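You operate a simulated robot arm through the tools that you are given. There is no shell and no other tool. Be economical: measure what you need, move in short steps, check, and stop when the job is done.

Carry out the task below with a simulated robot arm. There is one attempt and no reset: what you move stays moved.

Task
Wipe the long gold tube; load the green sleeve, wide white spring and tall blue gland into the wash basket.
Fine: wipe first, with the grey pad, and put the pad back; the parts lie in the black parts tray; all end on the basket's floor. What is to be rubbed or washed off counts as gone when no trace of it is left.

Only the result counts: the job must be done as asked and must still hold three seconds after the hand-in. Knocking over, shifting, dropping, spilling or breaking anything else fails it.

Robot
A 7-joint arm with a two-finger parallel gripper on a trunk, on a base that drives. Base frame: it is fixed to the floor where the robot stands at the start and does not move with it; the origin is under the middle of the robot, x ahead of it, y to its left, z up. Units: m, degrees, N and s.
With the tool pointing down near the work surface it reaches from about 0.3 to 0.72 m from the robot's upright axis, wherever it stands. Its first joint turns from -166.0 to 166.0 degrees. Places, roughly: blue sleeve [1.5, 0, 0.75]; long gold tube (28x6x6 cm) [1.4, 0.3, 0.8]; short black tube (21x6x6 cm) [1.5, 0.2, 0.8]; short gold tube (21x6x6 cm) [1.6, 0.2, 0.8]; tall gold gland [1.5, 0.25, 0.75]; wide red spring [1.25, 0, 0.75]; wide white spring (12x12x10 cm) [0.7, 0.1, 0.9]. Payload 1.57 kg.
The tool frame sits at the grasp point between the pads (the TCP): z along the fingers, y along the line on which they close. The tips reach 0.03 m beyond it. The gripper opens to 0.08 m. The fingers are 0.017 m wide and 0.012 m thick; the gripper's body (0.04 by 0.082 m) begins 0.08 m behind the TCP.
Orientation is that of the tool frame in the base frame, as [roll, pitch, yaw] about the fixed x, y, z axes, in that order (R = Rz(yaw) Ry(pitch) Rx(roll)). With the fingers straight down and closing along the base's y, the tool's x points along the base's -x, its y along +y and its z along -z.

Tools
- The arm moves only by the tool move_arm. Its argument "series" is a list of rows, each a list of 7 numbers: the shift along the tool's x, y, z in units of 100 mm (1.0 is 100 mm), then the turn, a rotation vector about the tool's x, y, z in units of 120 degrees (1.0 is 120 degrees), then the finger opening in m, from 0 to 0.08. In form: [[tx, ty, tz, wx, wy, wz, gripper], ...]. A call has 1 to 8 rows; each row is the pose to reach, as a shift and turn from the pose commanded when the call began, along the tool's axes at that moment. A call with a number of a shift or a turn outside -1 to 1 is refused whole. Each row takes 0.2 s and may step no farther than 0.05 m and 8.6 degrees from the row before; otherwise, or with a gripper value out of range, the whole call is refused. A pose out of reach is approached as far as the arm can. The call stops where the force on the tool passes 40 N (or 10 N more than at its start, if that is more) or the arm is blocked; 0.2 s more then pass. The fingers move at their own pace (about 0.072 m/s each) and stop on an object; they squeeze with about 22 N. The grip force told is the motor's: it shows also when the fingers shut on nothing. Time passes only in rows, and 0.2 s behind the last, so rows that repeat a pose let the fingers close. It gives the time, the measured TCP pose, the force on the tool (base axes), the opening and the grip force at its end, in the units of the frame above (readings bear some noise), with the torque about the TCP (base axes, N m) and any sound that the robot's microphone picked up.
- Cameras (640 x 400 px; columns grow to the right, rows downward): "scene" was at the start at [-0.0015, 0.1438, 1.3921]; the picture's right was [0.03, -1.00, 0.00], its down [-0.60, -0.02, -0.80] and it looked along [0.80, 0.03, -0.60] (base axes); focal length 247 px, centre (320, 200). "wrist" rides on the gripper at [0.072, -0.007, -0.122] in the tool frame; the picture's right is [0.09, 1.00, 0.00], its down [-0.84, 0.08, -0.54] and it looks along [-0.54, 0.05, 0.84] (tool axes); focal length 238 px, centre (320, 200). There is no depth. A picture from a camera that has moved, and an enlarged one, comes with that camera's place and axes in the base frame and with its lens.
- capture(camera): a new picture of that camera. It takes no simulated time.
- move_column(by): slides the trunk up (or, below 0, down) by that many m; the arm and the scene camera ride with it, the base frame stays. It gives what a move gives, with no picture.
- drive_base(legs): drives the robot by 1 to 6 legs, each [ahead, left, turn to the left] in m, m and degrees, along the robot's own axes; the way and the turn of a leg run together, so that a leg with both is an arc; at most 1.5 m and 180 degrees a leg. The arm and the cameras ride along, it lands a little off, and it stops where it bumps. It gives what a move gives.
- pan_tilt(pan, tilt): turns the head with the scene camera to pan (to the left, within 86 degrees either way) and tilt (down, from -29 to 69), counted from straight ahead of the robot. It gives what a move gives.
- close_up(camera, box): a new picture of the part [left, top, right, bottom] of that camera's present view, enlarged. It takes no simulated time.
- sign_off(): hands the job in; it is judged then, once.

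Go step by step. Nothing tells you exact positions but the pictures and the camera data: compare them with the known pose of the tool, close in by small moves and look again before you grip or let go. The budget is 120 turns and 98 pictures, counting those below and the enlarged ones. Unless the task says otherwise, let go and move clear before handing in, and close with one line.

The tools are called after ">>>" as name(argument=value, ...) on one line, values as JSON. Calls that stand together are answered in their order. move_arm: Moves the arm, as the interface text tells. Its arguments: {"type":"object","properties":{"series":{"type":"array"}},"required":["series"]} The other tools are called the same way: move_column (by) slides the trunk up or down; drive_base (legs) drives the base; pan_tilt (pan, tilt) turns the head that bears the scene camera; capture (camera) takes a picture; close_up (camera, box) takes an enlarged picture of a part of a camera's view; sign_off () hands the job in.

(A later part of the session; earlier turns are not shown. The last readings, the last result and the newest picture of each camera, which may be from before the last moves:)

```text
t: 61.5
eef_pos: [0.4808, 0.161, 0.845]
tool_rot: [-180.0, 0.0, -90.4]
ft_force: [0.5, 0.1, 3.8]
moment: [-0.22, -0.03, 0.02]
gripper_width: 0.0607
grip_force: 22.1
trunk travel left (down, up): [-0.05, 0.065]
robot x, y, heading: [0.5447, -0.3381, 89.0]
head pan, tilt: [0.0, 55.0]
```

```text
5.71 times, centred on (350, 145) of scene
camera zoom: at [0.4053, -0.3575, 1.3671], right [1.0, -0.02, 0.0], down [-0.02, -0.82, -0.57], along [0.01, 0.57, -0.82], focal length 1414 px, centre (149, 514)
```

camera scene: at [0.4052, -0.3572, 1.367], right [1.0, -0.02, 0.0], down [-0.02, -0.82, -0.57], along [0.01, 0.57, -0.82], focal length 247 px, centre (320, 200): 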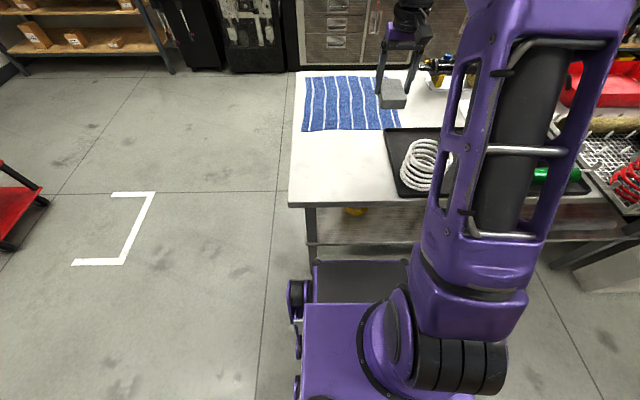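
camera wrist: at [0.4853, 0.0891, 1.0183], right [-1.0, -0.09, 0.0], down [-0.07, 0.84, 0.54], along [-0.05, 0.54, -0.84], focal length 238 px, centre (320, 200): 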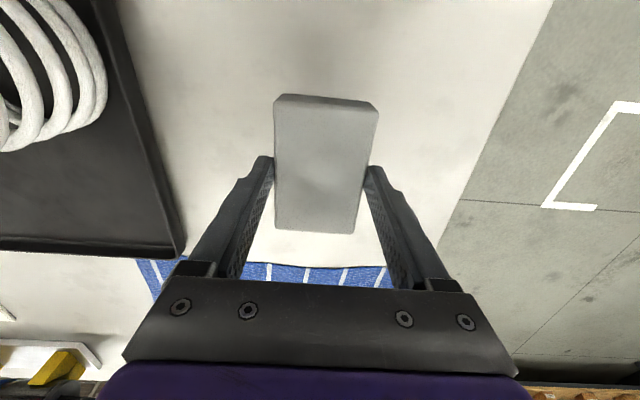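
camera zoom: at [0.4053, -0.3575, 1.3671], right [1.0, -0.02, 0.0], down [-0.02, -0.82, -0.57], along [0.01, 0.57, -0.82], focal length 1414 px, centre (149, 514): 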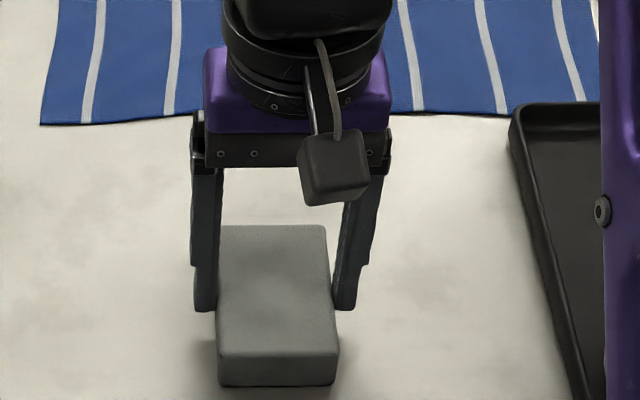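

It touches (3.8 N). Release and lift.

>>> move_arm(series=[[0, 0, 0, 0, 0, 0, 0.065], [0, 0, 0, 0, 0, 0, 0.08], [0, 0, 0, 0, 0, 0, 0.08], [0, 0, -0.3, 0, 0, 0, 0.08], [0, 0, -0.7, 0, 0, 0, 0.08], [0.2, 0, -1.0, 0, 0, 0, 0.08]])

>>> capture(camera="wrist")

>>> capture(camera="scene")

```text
t: 62.9
eef_pos: [0.4792, 0.1412, 0.9454]
tool_rot: [180.0, 0.0, -90.4]
ft_force: [0.6, 0.3, 0.2]
moment: [-0.03, -0.04, 0.0]
gripper_width: 0.08
grip_force: 0.1
trunk travel left (down, up): [-0.05, 0.065]
robot x, y, heading: [0.5484, -0.3417, 89.0]
head pan, tilt: [0.0, 55.0]
```

```text
63 pictures are left
camera wrist: at [0.485, 0.0694, 1.0667], right [-1.0, -0.09, 0.0], down [-0.07, 0.84, 0.54], along [-0.05, 0.54, -0.84], focal length 238 px, centre (320, 200)
```

wrist: 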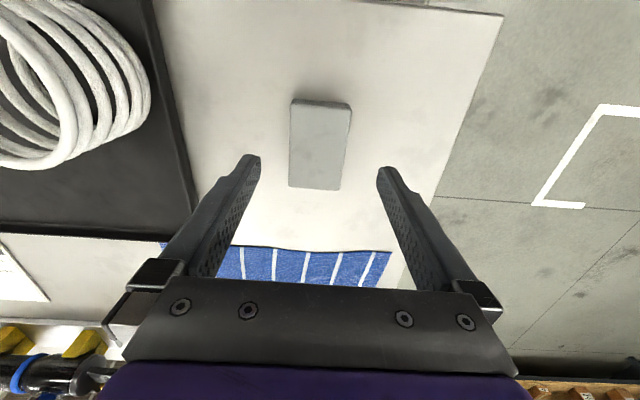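

```text
62 pictures are left
camera scene: at [0.4052, -0.357, 1.367], right [1.0, -0.02, 0.0], down [-0.02, -0.82, -0.57], along [0.01, 0.57, -0.82], focal length 247 px, centre (320, 200)
```

scene: 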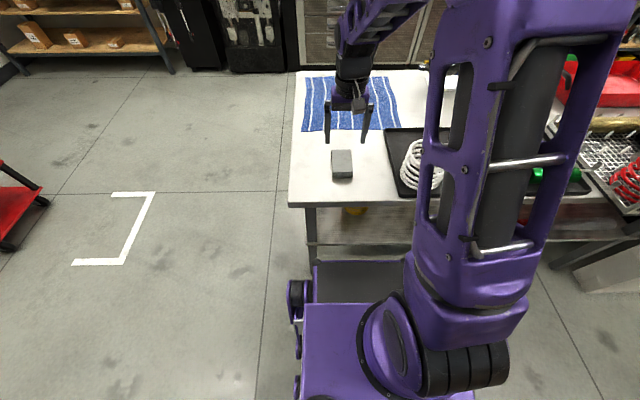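

The pad is back on its spot. Next the white spring near (0.70, 0.10): in the basket it fits around the pin at about (1.289, 0.187). I move above the spring to look.

>>> move_arm(series=[[0, 0, -0.45, 0, 0, 0, 0.08], [0, 0, -0.9, 0, 0, 0, 0.08], [0, -0.45, -0.99, 0, 0, 0, 0.08], [0.1, -0.9, -0.99, 0, 0, 0, 0.08]])

>>> move_arm(series=[[0.1, -0.45, 0, 0, 0, 0, 0.08], [0.3, -0.9, 0, 0, 0, 0, 0.08]])

>>> capture(camera="wrist")

>>> capture(camera="scene")

```text
t: 63.9
eef_pos: [0.5706, 0.1318, 1.0445]
tool_rot: [180.0, 0.0, -90.3]
ft_force: [-0.9, 0.8, -0.7]
moment: [-0.01, -0.05, -0.01]
gripper_width: 0.0802
grip_force: 0.0
trunk travel left (down, up): [-0.05, 0.065]
robot x, y, heading: [0.5438, -0.3427, 89.2]
head pan, tilt: [0.0, 55.0]
```

```text
t: 64.5
eef_pos: [0.6584, 0.0994, 1.0424]
tool_rot: [-180.0, 0.0, -90.4]
ft_force: [-0.5, 1.6, 0.0]
moment: [0.01, -0.04, 0.0]
gripper_width: 0.0802
grip_force: 0.1
trunk travel left (down, up): [-0.05, 0.065]
robot x, y, heading: [0.5419, -0.3433, 89.2]
head pan, tilt: [0.0, 55.0]
```

```text
61 pictures are left
camera wrist: at [0.6652, 0.0284, 1.1646], right [-1.0, -0.09, 0.0], down [-0.07, 0.84, 0.54], along [-0.05, 0.54, -0.84], focal length 238 px, centre (320, 200)
```

wrist: 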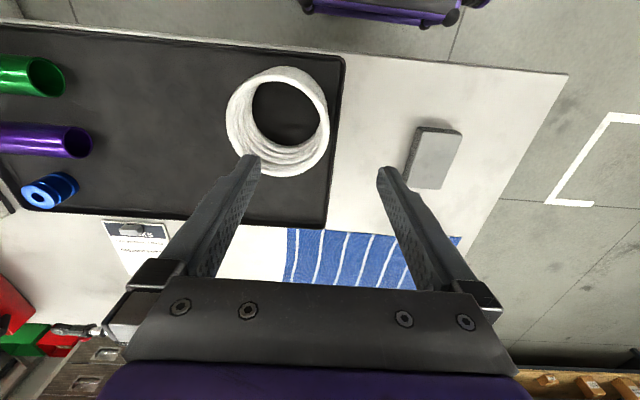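

```text
60 pictures are left
camera scene: at [0.405, -0.3571, 1.367], right [1.0, -0.02, 0.0], down [-0.02, -0.82, -0.57], along [0.01, 0.57, -0.82], focal length 247 px, centre (320, 200)
```

scene: 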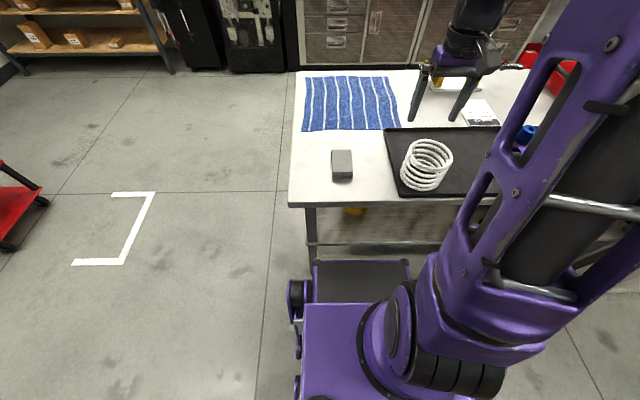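

>>> close_up(camera="wrist", box=[200, 45, 360, 195])

>>> close_up(camera="scene", box=[370, 110, 490, 210])

```text
2.67 times, centred on (280, 120) of wrist
camera zoom: at [0.6652, 0.0284, 1.1646], right [-1.0, -0.09, 0.0], down [-0.07, 0.84, 0.54], along [-0.05, 0.54, -0.84], focal length 636 px, centre (427, 413)
```

zoom: 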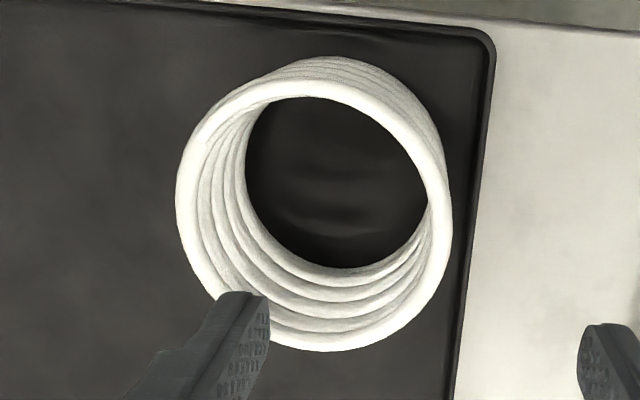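

```text
4.00 times, centred on (430, 160) of scene
camera zoom: at [0.405, -0.3571, 1.367], right [1.0, -0.02, 0.0], down [-0.02, -0.82, -0.57], along [0.01, 0.57, -0.82], focal length 990 px, centre (-120, 360)
```

zoom: 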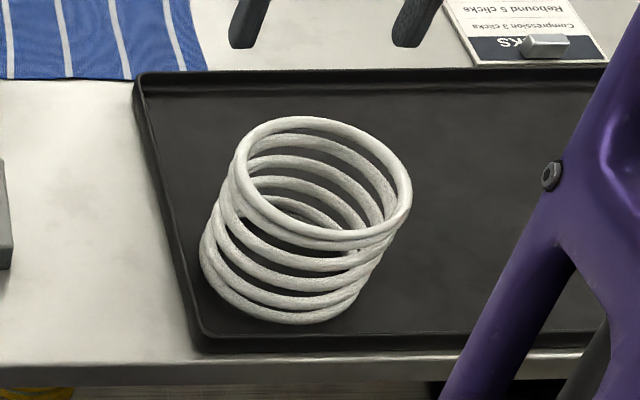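

The spring stands upright, centre (0.703, 0.103), top z≈0.905. I'll pinch its −x wall, one finger inside and one outside: first come close and check.

>>> move_arm(series=[[-0.03, 0.06, 0.3, 0, 0, 0, 0.05], [-0.03, 0.06, 0.7, 0, 0, 0, 0.05], [-0.03, 0.06, 0.9, 0, 0, 0, 0.05]])

>>> capture(camera="wrist")

>>> close_up(camera="scene", box=[370, 110, 490, 210])

```text
t: 65.3
eef_pos: [0.6533, 0.1026, 0.9544]
tool_rot: [180.0, 0.0, -90.4]
ft_force: [0.1, -0.1, -0.7]
moment: [-0.03, -0.01, 0.0]
gripper_width: 0.0498
grip_force: 0.0
trunk travel left (down, up): [-0.05, 0.065]
robot x, y, heading: [0.5418, -0.3424, 88.7]
head pan, tilt: [0.0, 55.0]
```

```text
57 pictures are left
camera wrist: at [0.6589, 0.0314, 1.0753], right [-1.0, -0.09, 0.0], down [-0.07, 0.84, 0.54], along [-0.05, 0.54, -0.84], focal length 238 px, centre (320, 200)
```

wrist: 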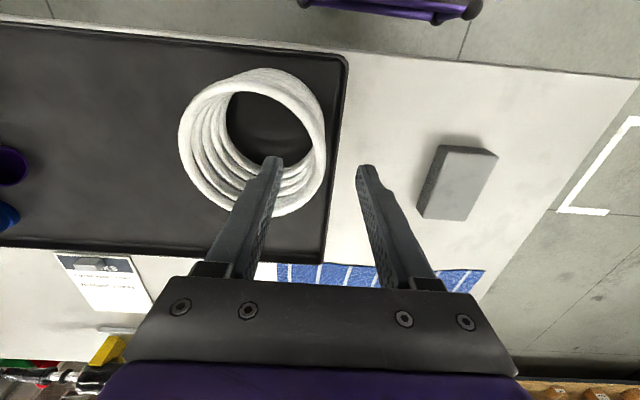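

```text
4.00 times, centred on (430, 160) of scene
camera zoom: at [0.4052, -0.3572, 1.367], right [1.0, -0.02, 0.0], down [-0.02, -0.82, -0.57], along [0.01, 0.57, -0.82], focal length 990 px, centre (-120, 360)
```

zoom: 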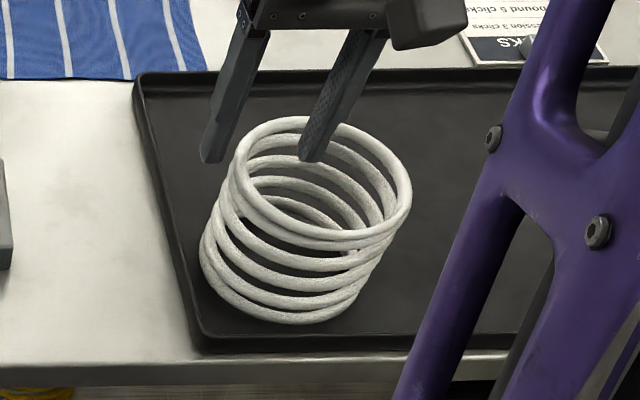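

Fingers straddle the wall. Descend and close.

>>> move_arm(series=[[0, 0, 0.25, 0, 0, 0, 0.05], [0, 0, 0.48, 0, 0, 0, 0.05], [0, 0, 0.48, 0, 0, 0, 0.05]])

>>> capture(camera="wrist")

>>> close_up(camera="scene", box=[370, 110, 490, 210])

```text
t: 66.1
eef_pos: [0.6533, 0.1034, 0.906]
tool_rot: [179.9, 0.1, -90.3]
ft_force: [-0.6, 0.3, -0.4]
moment: [0.03, -0.02, 0.01]
gripper_width: 0.0501
grip_force: 0.2
trunk travel left (down, up): [-0.05, 0.065]
robot x, y, heading: [0.5441, -0.3431, 89.0]
head pan, tilt: [0.0, 55.0]
```

```text
55 pictures are left
camera wrist: at [0.6588, 0.0315, 1.0272], right [-1.0, -0.09, 0.0], down [-0.07, 0.84, 0.54], along [-0.05, 0.54, -0.84], focal length 238 px, centre (320, 200)
```

wrist: 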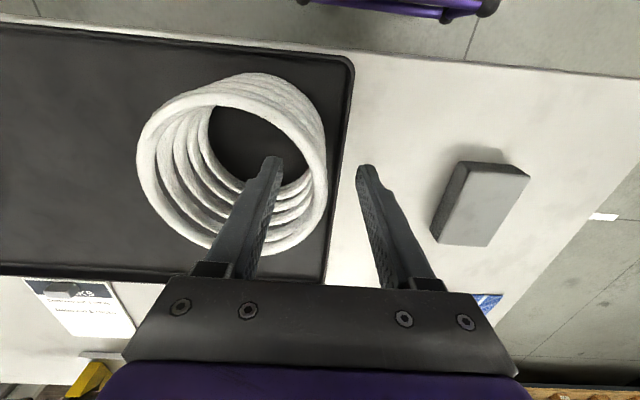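

```text
4.00 times, centred on (430, 160) of scene
camera zoom: at [0.4052, -0.3572, 1.367], right [1.0, -0.02, 0.0], down [-0.02, -0.82, -0.57], along [0.01, 0.57, -0.82], focal length 990 px, centre (-120, 360)
```

zoom: 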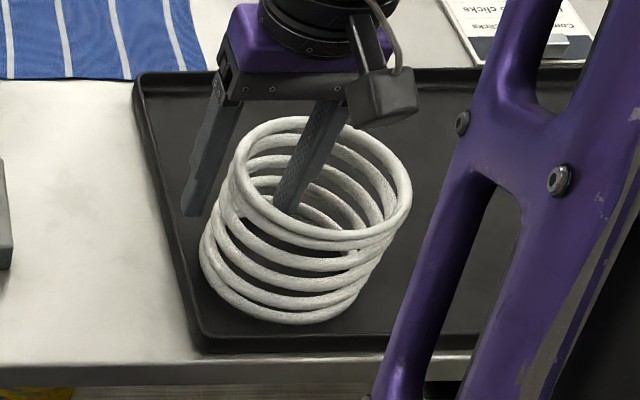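

>>> move_arm(series=[[0.0, 0.01, 0, 0, 0, 0, 0.03], [0, 0.01, 0, 0, 0, 0, 0.01], [0, 0.01, 0, 0, 0, 0, 0.0], [0, 0.01, 0, 0, 0, 0, 0.0], [0, 0.01, 0, 0, 0, 0, 0.0]])

>>> move_arm(series=[[0, 0, -0.15, 0, 0, 0, 0], [0, 0, -0.4, 0, 0, 0, 0]])

>>> close_up(camera="scene", box=[370, 90, 490, 210])

```text
t: 67.3
eef_pos: [0.6521, 0.1034, 0.9065]
tool_rot: [-179.9, 0.1, -90.4]
ft_force: [8.3, 4.8, -0.9]
moment: [0.11, -0.27, 0.37]
gripper_width: 0.0061
grip_force: 21.7
trunk travel left (down, up): [-0.05, 0.065]
robot x, y, heading: [0.5461, -0.3451, 88.9]
head pan, tilt: [0.0, 55.0]
```

```text
t: 67.9
eef_pos: [0.6514, 0.1018, 0.9451]
tool_rot: [179.9, -0.1, -90.5]
ft_force: [-0.1, 0.6, -10.3]
moment: [0.34, 0.48, 0.34]
gripper_width: 0.0054
grip_force: 22.0
trunk travel left (down, up): [-0.05, 0.065]
robot x, y, heading: [0.5433, -0.3448, 88.7]
head pan, tilt: [0.0, 55.0]
```

```text
3.33 times, centred on (430, 150) of scene
camera zoom: at [0.4054, -0.3567, 1.367], right [1.0, -0.02, 0.0], down [-0.02, -0.82, -0.57], along [0.01, 0.57, -0.82], focal length 825 px, centre (-47, 367)
```

zoom: 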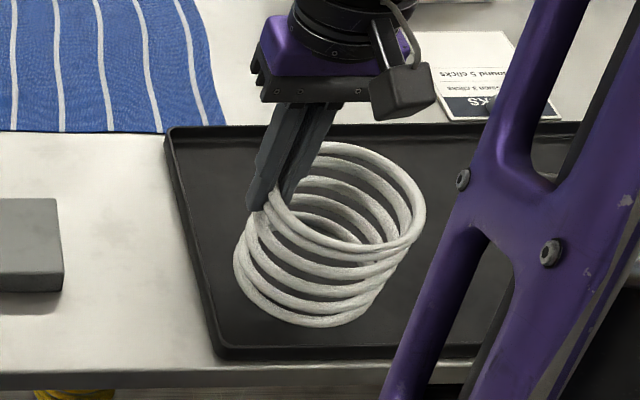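

The force suggests the spring is heavy (about 1 kg) and may be tilting. I check more views before going on.

>>> capture(camera="wrist")

>>> capture(camera="scene")

```text
52 pictures are left
camera wrist: at [0.6585, 0.0312, 1.0671], right [-1.0, -0.09, 0.0], down [-0.07, 0.84, 0.54], along [-0.05, 0.54, -0.84], focal length 238 px, centre (320, 200)
```

wrist: 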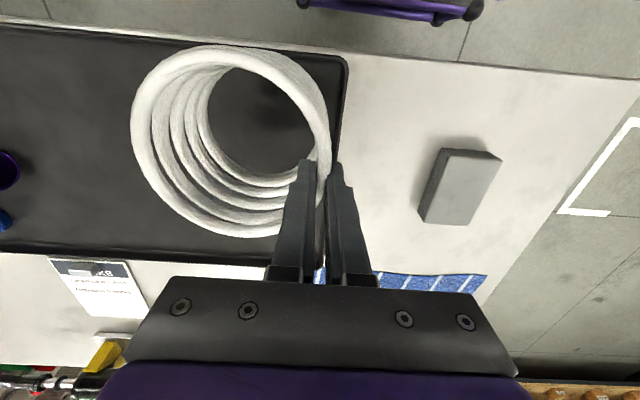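

```text
51 pictures are left
camera scene: at [0.4054, -0.3567, 1.367], right [1.0, -0.02, 0.0], down [-0.02, -0.82, -0.57], along [0.01, 0.57, -0.82], focal length 247 px, centre (320, 200)
```

scene: 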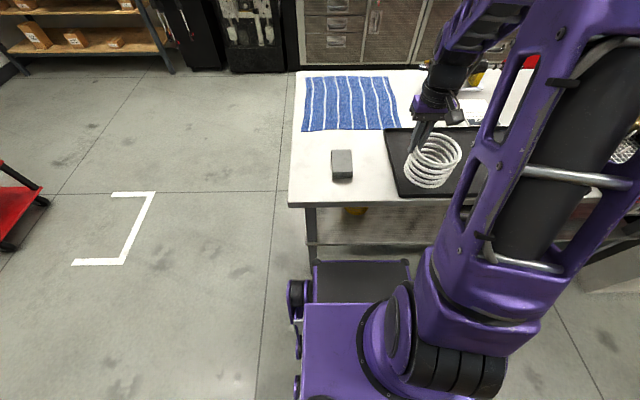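

The grip was about 1 cm off the spring's widest line, so it hangs skewed. I set it back down, release, and re-grip better centred.

>>> move_arm(series=[[0, 0, 0.2, 0, 0, 0, 0], [0, 0, 0.36, 0, 0, 0, 0], [0, 0, 0.4, 0, 0, 0, 0]])

>>> capture(camera="wrist")

>>> close_up(camera="scene", box=[370, 90, 490, 210])

```text
t: 68.7
eef_pos: [0.6508, 0.1048, 0.9069]
tool_rot: [-180.0, 0.3, -90.4]
ft_force: [-3.4, 14.8, 11.3]
moment: [-0.03, -0.07, 0.39]
gripper_width: 0.0044
grip_force: 22.0
trunk travel left (down, up): [-0.05, 0.065]
robot x, y, heading: [0.545, -0.3427, 89.0]
head pan, tilt: [0.0, 55.0]
```

```text
50 pictures are left
camera wrist: at [0.6579, 0.0327, 1.0277], right [-1.0, -0.09, 0.0], down [-0.07, 0.84, 0.55], along [-0.05, 0.54, -0.84], focal length 238 px, centre (320, 200)
```

wrist: 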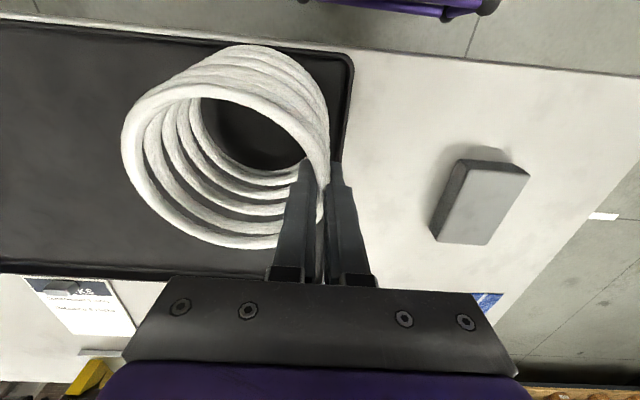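

```text
3.33 times, centred on (430, 150) of scene
camera zoom: at [0.4049, -0.3565, 1.3671], right [1.0, -0.02, 0.0], down [-0.02, -0.82, -0.57], along [0.01, 0.57, -0.82], focal length 825 px, centre (-47, 367)
```

zoom: 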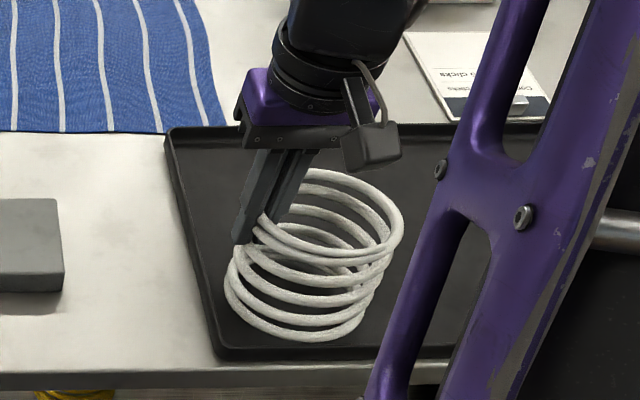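

>>> move_arm(series=[[0, 0, 0, 0, 0, 0, 0.02], [0, 0, 0, 0, 0, 0, 0.04], [0, 0, 0, 0, 0, 0, 0.05], [0, 0, 0, 0, 0, 0, 0.05]])

>>> capture(camera="wrist")

>>> close_up(camera="scene", box=[370, 110, 490, 210])

```text
t: 69.7
eef_pos: [0.6515, 0.1031, 0.9054]
tool_rot: [-180.0, 0.0, -90.3]
ft_force: [0.6, 0.5, 0.0]
moment: [-0.04, -0.01, 0.02]
gripper_width: 0.0501
grip_force: 0.0
trunk travel left (down, up): [-0.05, 0.065]
robot x, y, heading: [0.5469, -0.3399, 88.7]
head pan, tilt: [0.0, 55.0]
```

```text
48 pictures are left
camera wrist: at [0.6584, 0.0312, 1.0274], right [-1.0, -0.09, 0.0], down [-0.07, 0.84, 0.54], along [-0.05, 0.54, -0.84], focal length 238 px, centre (320, 200)
```

wrist: 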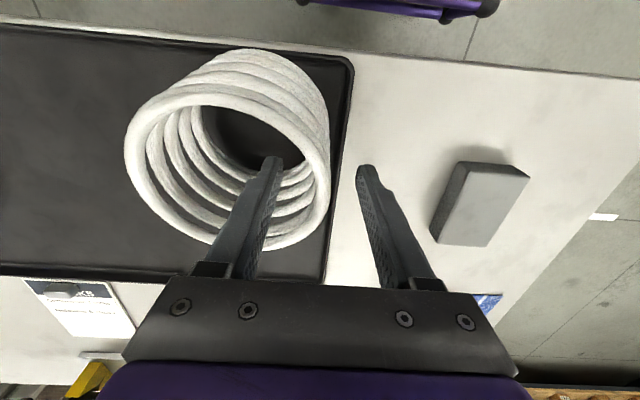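

```text
4.00 times, centred on (430, 160) of scene
camera zoom: at [0.4052, -0.3572, 1.367], right [1.0, -0.02, 0.0], down [-0.02, -0.82, -0.57], along [0.01, 0.57, -0.82], focal length 990 px, centre (-120, 360)
```

zoom: 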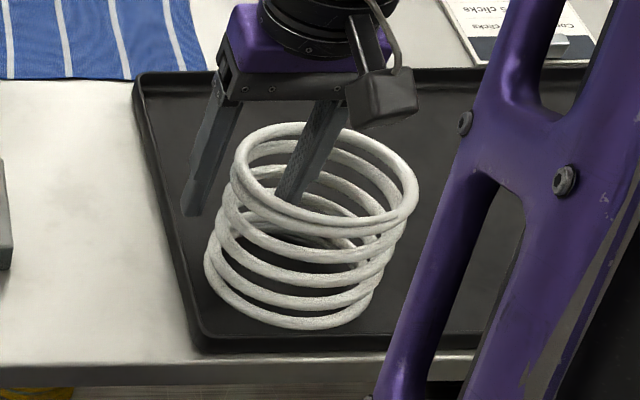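

The spring stands again. I shift the grip 9 mm toward −y to the widest line, slightly deeper, and close gently.

>>> move_arm(series=[[0.09, -0.02, 0, 0, 0, 0, 0.05], [0.09, -0.02, 0.06, 0, 0, 0, 0.05], [0.09, -0.02, 0.06, 0, 0, 0, 0.03], [0.09, -0.02, 0.06, 0, 0, 0, 0.015], [0.09, -0.02, 0.06, 0, 0, 0, 0.0], [0.09, -0.02, 0.06, 0, 0, 0, 0.0], [0.09, -0.02, 0.06, 0, 0, 0, 0.0]])

>>> capture(camera="wrist")

```text
t: 71.3
eef_pos: [0.6541, 0.094, 0.9001]
tool_rot: [-180.0, 0.1, -90.4]
ft_force: [-5.9, 5.3, -0.3]
moment: [-0.2, 0.25, 0.0]
gripper_width: 0.0058
grip_force: 22.0
trunk travel left (down, up): [-0.05, 0.065]
robot x, y, heading: [0.5437, -0.342, 89.0]
head pan, tilt: [0.0, 55.0]
```

```text
46 pictures are left
camera wrist: at [0.6593, 0.0229, 1.0215], right [-1.0, -0.09, 0.0], down [-0.07, 0.84, 0.54], along [-0.05, 0.54, -0.84], focal length 238 px, centre (320, 200)
```

wrist: 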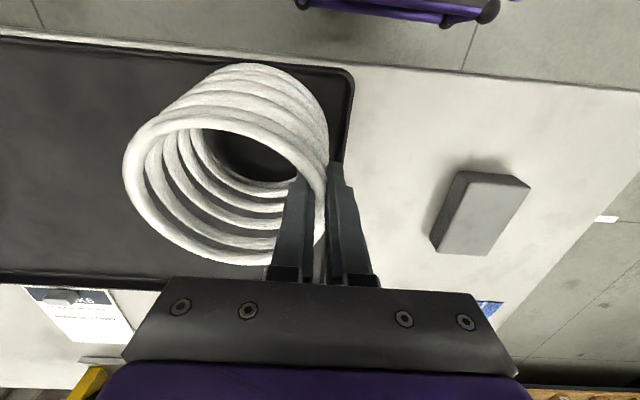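

>>> move_arm(series=[[0, 0, -0.2, 0, 0, 0, 0], [0, 0, -0.5, 0, 0, 0, 0], [0, 0, -0.9, 0, 0, 0, 0], [0, 0, -0.9, 0, 0, 0, 0]])

>>> capture(camera="wrist")

>>> close_up(camera="scene", box=[370, 70, 490, 210])

```text
t: 72.3
eef_pos: [0.6545, 0.0932, 0.9911]
tool_rot: [-180.0, 0.1, -90.4]
ft_force: [0.0, -0.5, -9.9]
moment: [-0.03, 0.49, 0.01]
gripper_width: 0.0042
grip_force: 21.6
trunk travel left (down, up): [-0.05, 0.065]
robot x, y, heading: [0.5448, -0.342, 88.7]
head pan, tilt: [0.0, 55.0]
```

```text
45 pictures are left
camera wrist: at [0.6605, 0.0223, 1.1117], right [-1.0, -0.09, 0.0], down [-0.07, 0.84, 0.54], along [-0.05, 0.54, -0.84], focal length 238 px, centre (320, 200)
```

wrist: 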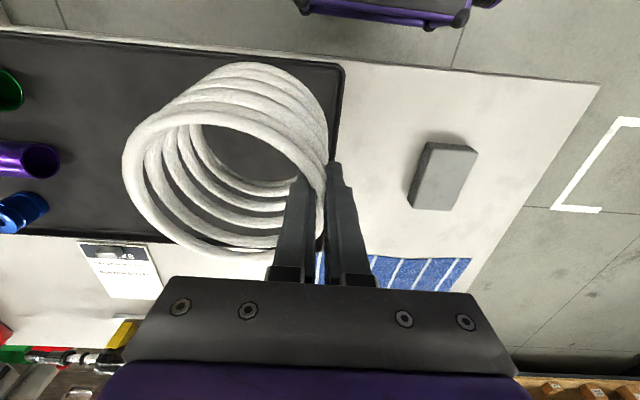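

```text
2.86 times, centred on (430, 140) of scene
camera zoom: at [0.4054, -0.3569, 1.367], right [1.0, -0.02, 0.0], down [-0.02, -0.82, -0.57], along [0.01, 0.57, -0.82], focal length 707 px, centre (6, 371)
```

zoom: 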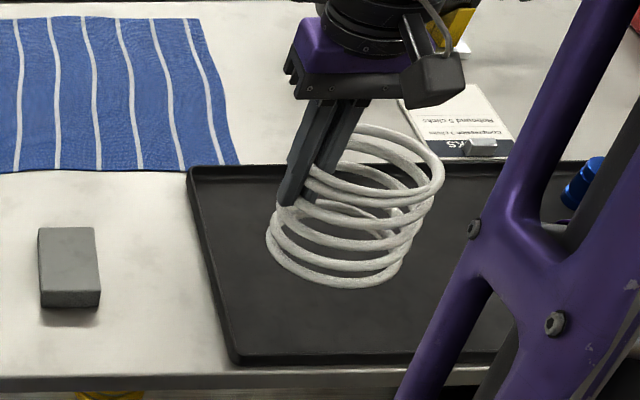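

The spring hangs well balanced. I raise it and drive right toward the basket.

>>> move_arm(series=[[0, 0, -0.4, 0, 0, 0, 0], [-0.1, 0, -0.7, 0, 0, 0, 0]])

>>> drive_base(legs=[[0, -0.66, 0]])

>>> capture(camera="scene")

>>> capture(camera="wrist")

```text
t: 72.9
eef_pos: [0.6554, 0.1044, 1.0605]
tool_rot: [180.0, -0.1, -90.4]
ft_force: [0.7, 0.1, -9.5]
moment: [-0.05, 0.5, 0.0]
gripper_width: 0.0046
grip_force: 22.2
trunk travel left (down, up): [-0.05, 0.065]
robot x, y, heading: [0.5476, -0.3441, 89.0]
head pan, tilt: [0.0, 55.0]
```

```text
t: 79.8
eef_pos: [1.3244, 0.0883, 1.061]
tool_rot: [179.9, -0.1, -90.7]
ft_force: [-0.4, 1.0, -10.6]
moment: [-0.01, 0.51, 0.0]
gripper_width: 0.0047
grip_force: 22.2
trunk travel left (down, up): [-0.05, 0.065]
robot x, y, heading: [1.2102, -0.358, 88.4]
head pan, tilt: [0.0, 55.0]
```

```text
43 pictures are left
camera scene: at [1.073, -0.3705, 1.367], right [1.0, -0.02, 0.0], down [-0.02, -0.82, -0.57], along [0.01, 0.57, -0.82], focal length 247 px, centre (320, 200)
```

scene: 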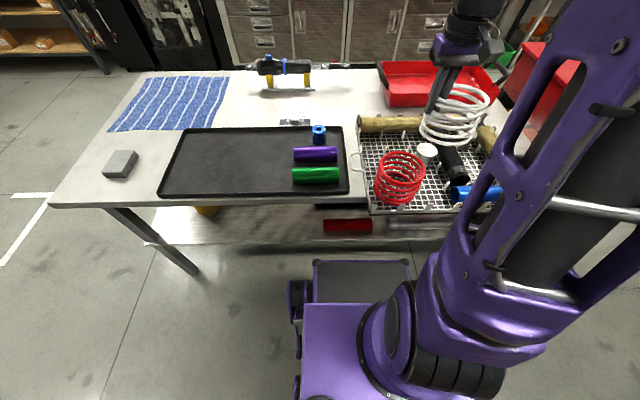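

```text
42 pictures are left
camera wrist: at [1.3305, 0.0175, 1.1818], right [-1.0, -0.08, 0.0], down [-0.07, 0.84, 0.54], along [-0.04, 0.54, -0.84], focal length 238 px, centre (320, 200)
```

wrist: 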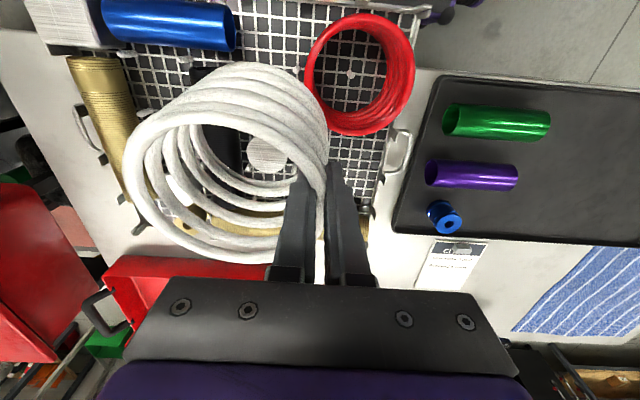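

Moving above the target pin (1.289, 0.187) at safe height, then checking.

>>> move_arm(series=[[-0.3, 0.25, 0, 0, 0, 0, 0], [-0.65, 0.55, 0, 0, 0, 0, 0], [-0.98, 0.85, 0, 0, 0, 0, 0], [-0.98, 0.85, 0, 0, 0, 0, 0]])

>>> close_up(camera="scene", box=[340, 60, 500, 220])

>>> capture(camera="wrist")

```text
t: 80.8
eef_pos: [1.2395, 0.1881, 1.0597]
tool_rot: [180.0, -0.1, -90.7]
ft_force: [0.5, -0.1, -9.6]
moment: [-0.04, 0.52, 0.0]
gripper_width: 0.0043
grip_force: 22.4
trunk travel left (down, up): [-0.05, 0.065]
robot x, y, heading: [1.21, -0.3584, 88.6]
head pan, tilt: [0.0, 55.0]
```

```text
2.50 times, centred on (420, 140) of scene
camera zoom: at [1.0728, -0.3702, 1.367], right [1.0, -0.02, 0.0], down [-0.02, -0.82, -0.57], along [0.01, 0.57, -0.82], focal length 618 px, centre (70, 350)
```

zoom: 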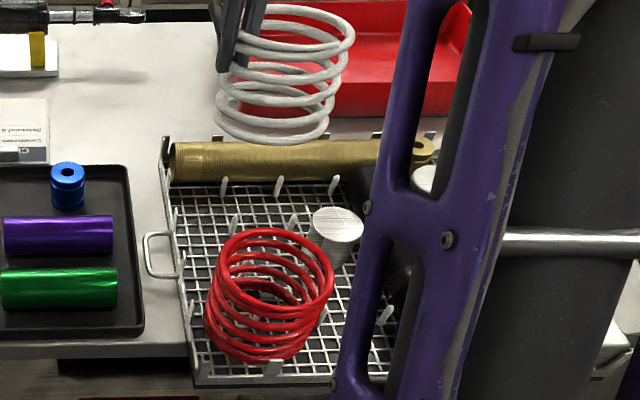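

```text
40 pictures are left
camera wrist: at [1.2453, 0.1179, 1.1811], right [-1.0, -0.08, 0.0], down [-0.07, 0.84, 0.54], along [-0.04, 0.54, -0.84], focal length 238 px, centre (320, 200)
```

wrist: 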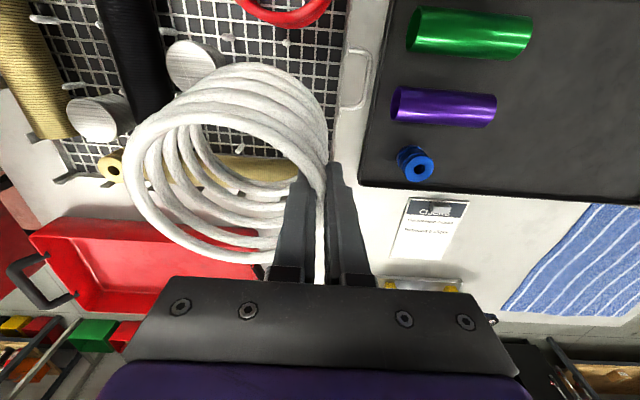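

Pins check out at (1.288, 0.187). I lower to just above pin height and look.

>>> move_arm(series=[[0, 0, 0.4, 0, 0, 0, 0], [0, 0, 0.8, 0, 0, 0, 0], [0, 0, 0.92, 0, 0, 0, 0], [0, 0, 0.92, 0, 0, 0, 0]])

>>> close_up(camera="scene", box=[355, 90, 455, 190])

>>> close_up(camera="wrist", box=[100, 0, 420, 280])

```text
t: 81.8
eef_pos: [1.2407, 0.1877, 0.9673]
tool_rot: [180.0, -0.1, -90.7]
ft_force: [-0.6, -0.3, -9.7]
moment: [-0.07, 0.48, 0.01]
gripper_width: 0.0047
grip_force: 21.9
trunk travel left (down, up): [-0.05, 0.065]
robot x, y, heading: [1.2111, -0.3575, 88.9]
head pan, tilt: [0.0, 55.0]
```

```text
4.00 times, centred on (405, 140) of scene
camera zoom: at [1.0729, -0.3704, 1.367], right [1.0, -0.02, 0.0], down [-0.02, -0.82, -0.57], along [0.01, 0.57, -0.82], focal length 990 px, centre (-20, 440)
```

zoom: 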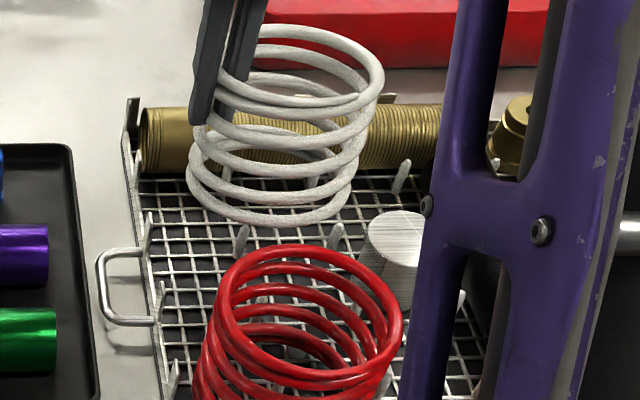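

```text
1.43 times, centred on (260, 140) of wrist
camera zoom: at [1.2459, 0.1166, 1.0894], right [-1.0, -0.08, 0.0], down [-0.07, 0.84, 0.54], along [-0.04, 0.54, -0.84], focal length 340 px, centre (406, 286)
```

zoom: 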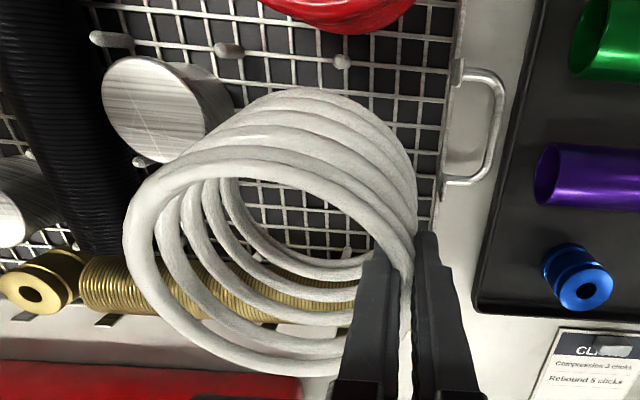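

Compared with an upright model the spring's front edge rides about 1.5 cm high (≈8° tilt). I level it by turning the hand about the closing axis and re-check.

>>> move_arm(series=[[0.05, 0, 0, 0, -0.035, 0, 0], [0.1, 0, 0, 0, -0.07, 0, 0], [0.1, 0, 0, 0, -0.07, 0, 0]])

>>> close_up(camera="scene", box=[355, 90, 455, 190])

```text
t: 82.6
eef_pos: [1.2395, 0.1775, 0.9676]
tool_rot: [-179.9, 8.4, -90.7]
ft_force: [0.6, -0.5, -10.6]
moment: [-0.07, 0.51, 0.0]
gripper_width: 0.0046
grip_force: 22.2
trunk travel left (down, up): [-0.05, 0.065]
robot x, y, heading: [1.2097, -0.3571, 88.6]
head pan, tilt: [0.0, 55.0]
```

```text
4.00 times, centred on (405, 140) of scene
camera zoom: at [1.0729, -0.3705, 1.367], right [1.0, -0.02, 0.0], down [-0.02, -0.82, -0.57], along [0.01, 0.57, -0.82], focal length 990 px, centre (-20, 440)
```

zoom: 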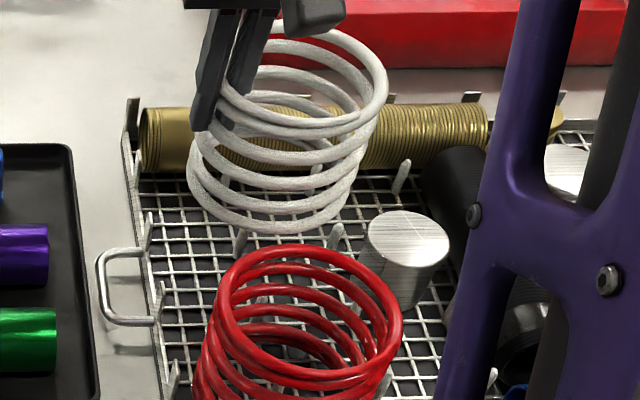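

Level now. I shift 4 mm toward −x and lower to just above the pin tips.

>>> move_arm(series=[[-0.035, 0.04, 0.24, 0, 0, 0, 0], [-0.035, 0.04, 0.24, 0, 0, 0, 0]])

>>> close_up(camera="scene", box=[355, 100, 435, 180])

>>> close_up(camera="wrist", box=[100, 40, 340, 270])

```text
t: 83.2
eef_pos: [1.2372, 0.1853, 0.945]
tool_rot: [-180.0, 8.3, -90.6]
ft_force: [0.1, 0.2, -9.9]
moment: [-0.1, 0.5, 0.0]
gripper_width: 0.0048
grip_force: 21.7
trunk travel left (down, up): [-0.05, 0.065]
robot x, y, heading: [1.209, -0.3537, 88.7]
head pan, tilt: [0.0, 55.0]
```

```text
5.00 times, centred on (395, 140) of scene
camera zoom: at [1.0729, -0.3703, 1.367], right [1.0, -0.02, 0.0], down [-0.02, -0.82, -0.57], along [0.01, 0.57, -0.82], focal length 1237 px, centre (-55, 500)
```

zoom: 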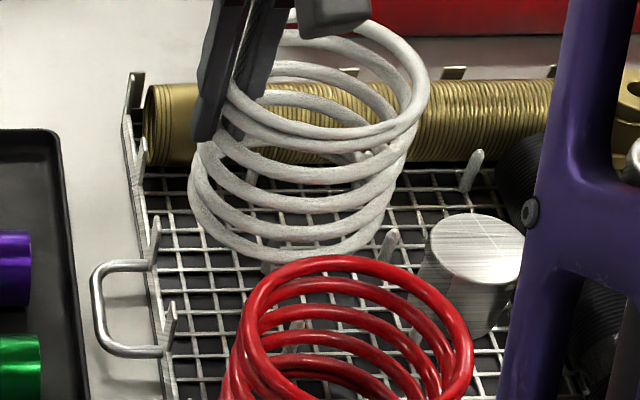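

```text
1.74 times, centred on (220, 155) of wrist
camera zoom: at [1.2417, 0.0965, 1.0541], right [-1.0, -0.08, -0.01], down [-0.07, 0.75, 0.66], along [-0.04, 0.66, -0.75], focal length 414 px, centre (494, 278)
```

zoom: 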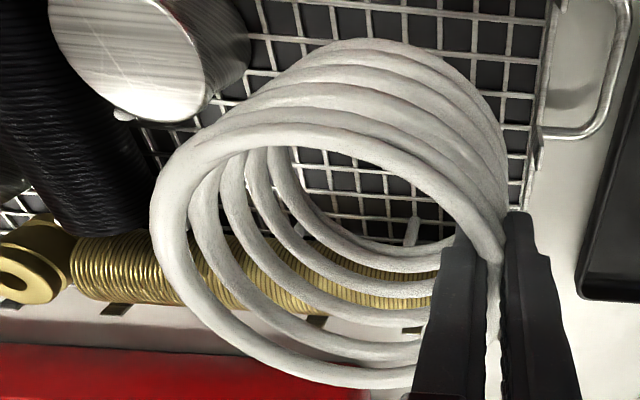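

The base ring sits about 12 mm too far toward +y. I correct, then lower 2 cm straight down and check again.

>>> move_arm(series=[[0.119, 0, -0.018, 0, 0, 0, 0], [0.119, 0, -0.018, 0, 0, 0, 0], [0.134, 0, 0.08, 0, 0, 0, 0], [0.141, 0, 0.13, 0, 0, 0, 0], [0.141, 0, 0.13, 0, 0, 0, 0]])

>>> close_up(camera="scene", box=[355, 100, 435, 180])

>>> close_up(camera="wrist", box=[100, 40, 340, 270])

```text
t: 84.4
eef_pos: [1.2351, 0.1718, 0.9303]
tool_rot: [-179.9, 8.2, -90.7]
ft_force: [0.7, -0.4, -9.9]
moment: [-0.06, 0.51, 0.06]
gripper_width: 0.0043
grip_force: 21.6
trunk travel left (down, up): [-0.05, 0.065]
robot x, y, heading: [1.2133, -0.358, 88.5]
head pan, tilt: [0.0, 55.0]
```

```text
5.00 times, centred on (395, 140) of scene
camera zoom: at [1.0729, -0.3704, 1.367], right [1.0, -0.02, 0.0], down [-0.02, -0.82, -0.57], along [0.01, 0.57, -0.82], focal length 1237 px, centre (-55, 500)
```

zoom: 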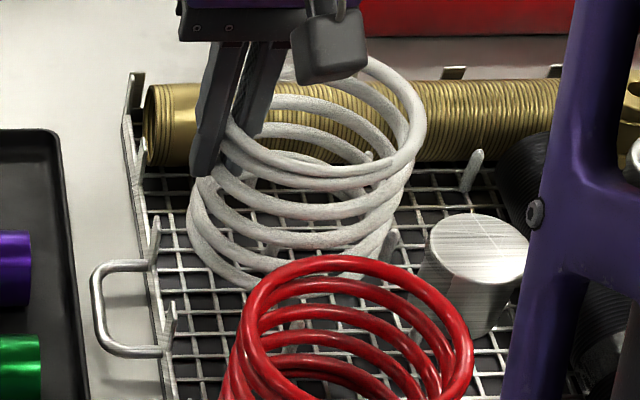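

```text
1.74 times, centred on (220, 155) of wrist
camera zoom: at [1.2416, 0.0844, 1.0399], right [-1.0, -0.08, -0.01], down [-0.07, 0.75, 0.66], along [-0.04, 0.66, -0.75], focal length 414 px, centre (494, 278)
```

zoom: 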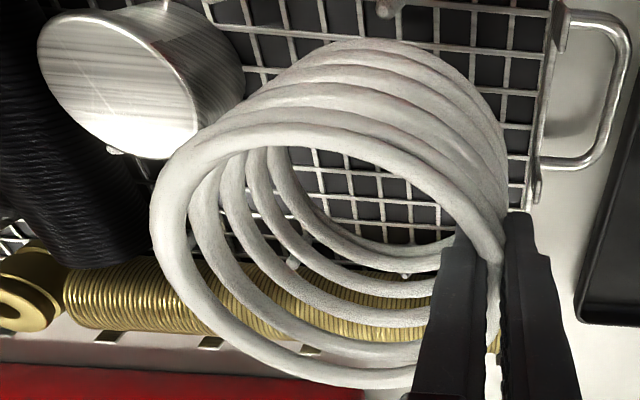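

Base ring is centred around the pin. Lowering straight down in steps while watching force.

>>> move_arm(series=[[0.015, 0, 0.1, 0, 0, 0, 0], [0.029, 0, 0.198, 0, 0, 0, 0], [0.029, 0, 0.198, 0, 0, 0, 0]])

>>> move_arm(series=[[0.007, 0, 0.05, 0, 0, 0, 0], [0.007, 0, 0.05, 0, 0, 0, 0]])

>>> close_up(camera="scene", box=[355, 100, 435, 180])

```text
t: 85.2
eef_pos: [1.2362, 0.1734, 0.9101]
tool_rot: [-179.9, 8.3, -90.6]
ft_force: [0.3, 0.4, -10.5]
moment: [-0.08, 0.48, -0.01]
gripper_width: 0.0044
grip_force: 22.4
trunk travel left (down, up): [-0.05, 0.065]
robot x, y, heading: [1.2154, -0.3591, 88.8]
head pan, tilt: [0.0, 55.0]
```

```text
t: 85.8
eef_pos: [1.2378, 0.1728, 0.9046]
tool_rot: [-180.0, 8.4, -90.7]
ft_force: [0.1, -0.3, -9.3]
moment: [-0.08, 0.47, 0.0]
gripper_width: 0.0046
grip_force: 21.6
trunk travel left (down, up): [-0.05, 0.065]
robot x, y, heading: [1.2108, -0.3564, 88.5]
head pan, tilt: [0.0, 55.0]
```

```text
5.00 times, centred on (395, 140) of scene
camera zoom: at [1.0729, -0.3704, 1.367], right [1.0, -0.02, 0.0], down [-0.02, -0.82, -0.57], along [0.01, 0.57, -0.82], focal length 1237 px, centre (-55, 500)
```

zoom: 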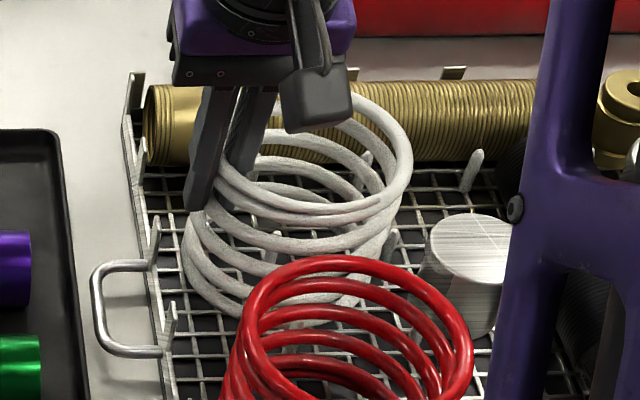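

>>> move_arm(series=[[0.006, 0, 0.04, 0, 0, 0, 0], [0.006, 0, 0.04, 0, 0, 0, 0]])

>>> move_arm(series=[[0.006, 0, 0.04, 0, 0, 0, 0], [0.006, 0, 0.04, 0, 0, 0, 0]])

```text
t: 86.4
eef_pos: [1.2365, 0.1722, 0.9011]
tool_rot: [180.0, 8.4, -90.7]
ft_force: [0.1, -0.2, -9.5]
moment: [-0.1, 0.49, -0.01]
gripper_width: 0.0045
grip_force: 21.8
trunk travel left (down, up): [-0.05, 0.065]
robot x, y, heading: [1.2111, -0.3547, 88.9]
head pan, tilt: [0.0, 55.0]
```

```text
t: 87.0
eef_pos: [1.2367, 0.173, 0.899]
tool_rot: [179.9, 8.5, -90.6]
ft_force: [-0.6, 0.0, -0.4]
moment: [-0.56, -0.11, -0.13]
gripper_width: 0.0044
grip_force: 21.9
trunk travel left (down, up): [-0.05, 0.065]
robot x, y, heading: [1.2108, -0.3583, 88.6]
head pan, tilt: [0.0, 55.0]
```

Contact on the front edge first, so I over-levelled slightly. I turn back 3–4° while staying in contact.

>>> move_arm(series=[[0, 0, 0.0, 0, 0.015, 0, 0], [0, 0, 0.01, 0, 0.03, 0, 0], [0, 0, 0.01, 0, 0.03, 0, 0]])

>>> capture(camera="wrist")

>>> close_up(camera="scene", box=[355, 100, 435, 180])

```text
t: 87.8
eef_pos: [1.2365, 0.1734, 0.8973]
tool_rot: [179.9, 5.0, -90.6]
ft_force: [0.0, 2.9, 10.6]
moment: [0.53, 0.03, 0.05]
gripper_width: 0.0046
grip_force: 21.8
trunk travel left (down, up): [-0.05, 0.065]
robot x, y, heading: [1.2122, -0.3567, 88.6]
head pan, tilt: [0.0, 55.0]
```

```text
31 pictures are left
camera wrist: at [1.2425, 0.0914, 1.0127], right [-1.0, -0.08, -0.01], down [-0.07, 0.79, 0.61], along [-0.04, 0.61, -0.79], focal length 238 px, centre (320, 200)
```

wrist: 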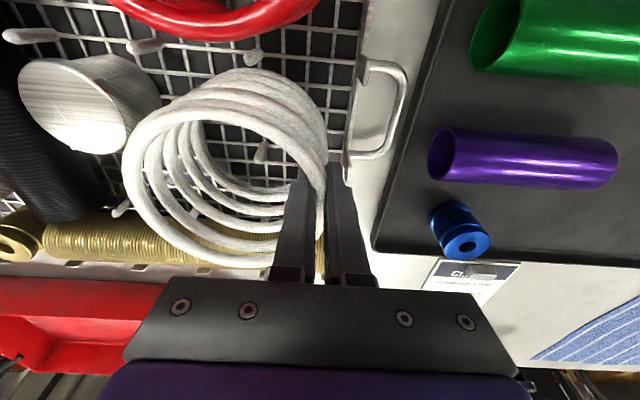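

```text
5.00 times, centred on (395, 140) of scene
camera zoom: at [1.0728, -0.3715, 1.3672], right [1.0, -0.02, 0.0], down [-0.02, -0.82, -0.57], along [0.01, 0.57, -0.82], focal length 1237 px, centre (-55, 500)
```

zoom: 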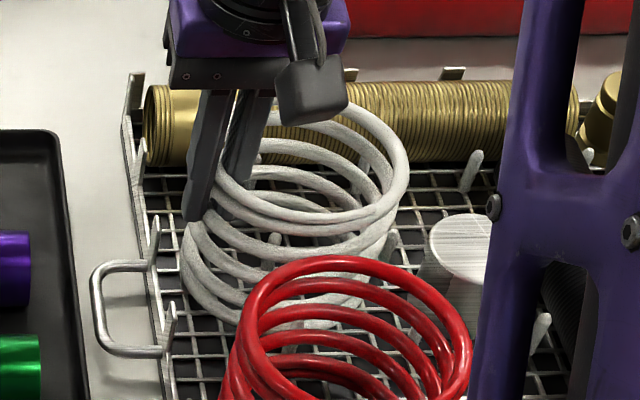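

The pin is inside the spring and it is seated. Ease off 2 mm, open the fingers and withdraw upward.

>>> move_arm(series=[[0, 0, -0.015, 0, -0.01, 0, 0], [0, 0, -0.015, 0, -0.01, 0, 0.01], [0, 0, -0.015, 0, -0.01, 0, 0.025], [0, 0, -0.015, 0, -0.01, 0, 0.03], [0, 0, -0.015, 0, -0.01, 0, 0.03]])

>>> capture(camera="wrist")

```text
t: 89.0
eef_pos: [1.2357, 0.1715, 0.8974]
tool_rot: [180.0, 5.9, -90.7]
ft_force: [-0.1, -0.1, -0.6]
moment: [-0.01, 0.02, 0.01]
gripper_width: 0.03
grip_force: 0.0
trunk travel left (down, up): [-0.05, 0.065]
robot x, y, heading: [1.2118, -0.3583, 88.7]
head pan, tilt: [0.0, 55.0]
```

```text
29 pictures are left
camera wrist: at [1.2422, 0.0885, 1.0111], right [-1.0, -0.08, -0.01], down [-0.07, 0.78, 0.63], along [-0.04, 0.63, -0.78], focal length 238 px, centre (320, 200)
```

wrist: 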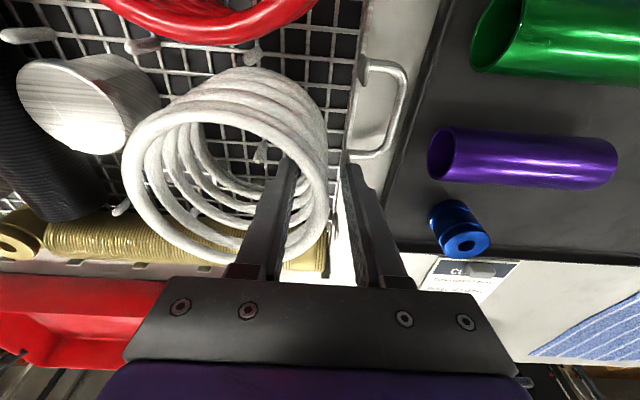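

The white spring stands freely around its pin. I withdraw upward, straighten the hand and move over the tray parts.

>>> move_arm(series=[[0, 0, -0.4, 0, 0, 0, 0.03], [0, 0, -0.8, 0, 0, 0, 0.03], [0, 0, -1.0, 0, 0.025, 0, 0.03], [0, 0, -1.0, 0, 0.049, 0, 0.05]])

>>> move_arm(series=[[0, 0.4, -0.3, 0, 0, 0, 0.08], [0, 0.8, -0.6, 0, 0, 0, 0.08]])

>>> move_arm(series=[[0.1, 0.35, 0, 0, 0, 0, 0.08], [0.1, 0.7, 0, 0, 0, 0, 0.08]])

>>> capture(camera="wrist")

>>> close_up(camera="scene", box=[280, 90, 480, 215])

```text
t: 90.0
eef_pos: [1.236, 0.162, 0.9978]
tool_rot: [-180.0, 0.0, -90.8]
ft_force: [0.0, 0.0, 0.0]
moment: [0.01, -0.01, -0.01]
gripper_width: 0.0501
grip_force: 0.1
trunk travel left (down, up): [-0.05, 0.065]
robot x, y, heading: [1.2113, -0.3612, 88.6]
head pan, tilt: [0.0, 55.0]
```

```text
t: 90.6
eef_pos: [1.1581, 0.1622, 1.0571]
tool_rot: [-179.9, 0.0, -90.7]
ft_force: [-0.2, 0.1, -0.1]
moment: [0.0, 0.01, 0.0]
gripper_width: 0.0799
grip_force: 0.1
trunk travel left (down, up): [-0.05, 0.065]
robot x, y, heading: [1.2147, -0.3597, 88.5]
head pan, tilt: [0.0, 55.0]
```

```text
t: 91.2
eef_pos: [1.0862, 0.1528, 1.0577]
tool_rot: [179.9, 0.2, -90.7]
ft_force: [0.1, -0.2, 0.3]
moment: [0.03, 0.03, 0.01]
gripper_width: 0.0799
grip_force: 0.0
trunk travel left (down, up): [-0.05, 0.065]
robot x, y, heading: [1.2094, -0.357, 88.5]
head pan, tilt: [0.0, 55.0]
```

```text
28 pictures are left
camera wrist: at [1.092, 0.0824, 1.1784], right [-1.0, -0.08, 0.0], down [-0.07, 0.84, 0.54], along [-0.04, 0.54, -0.84], focal length 238 px, centre (320, 200)
```

wrist: 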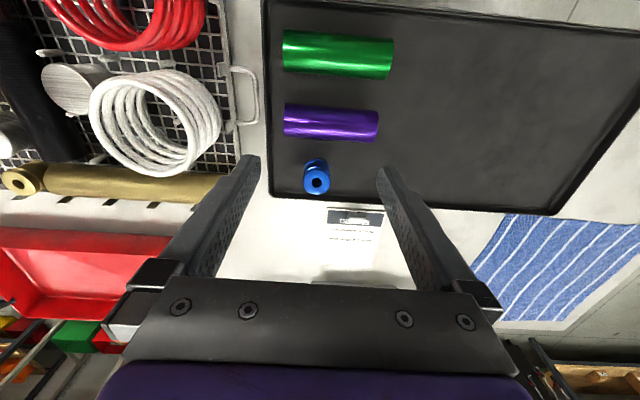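

```text
3.20 times, centred on (380, 152) of scene
camera zoom: at [1.073, -0.3711, 1.367], right [1.0, -0.02, 0.0], down [-0.02, -0.82, -0.57], along [0.01, 0.57, -0.82], focal length 792 px, centre (128, 352)
```

zoom: 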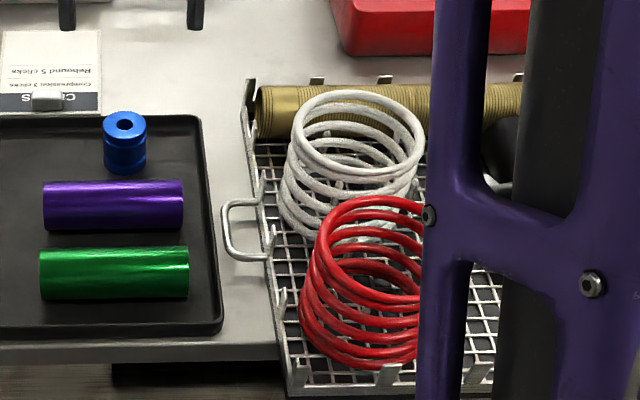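

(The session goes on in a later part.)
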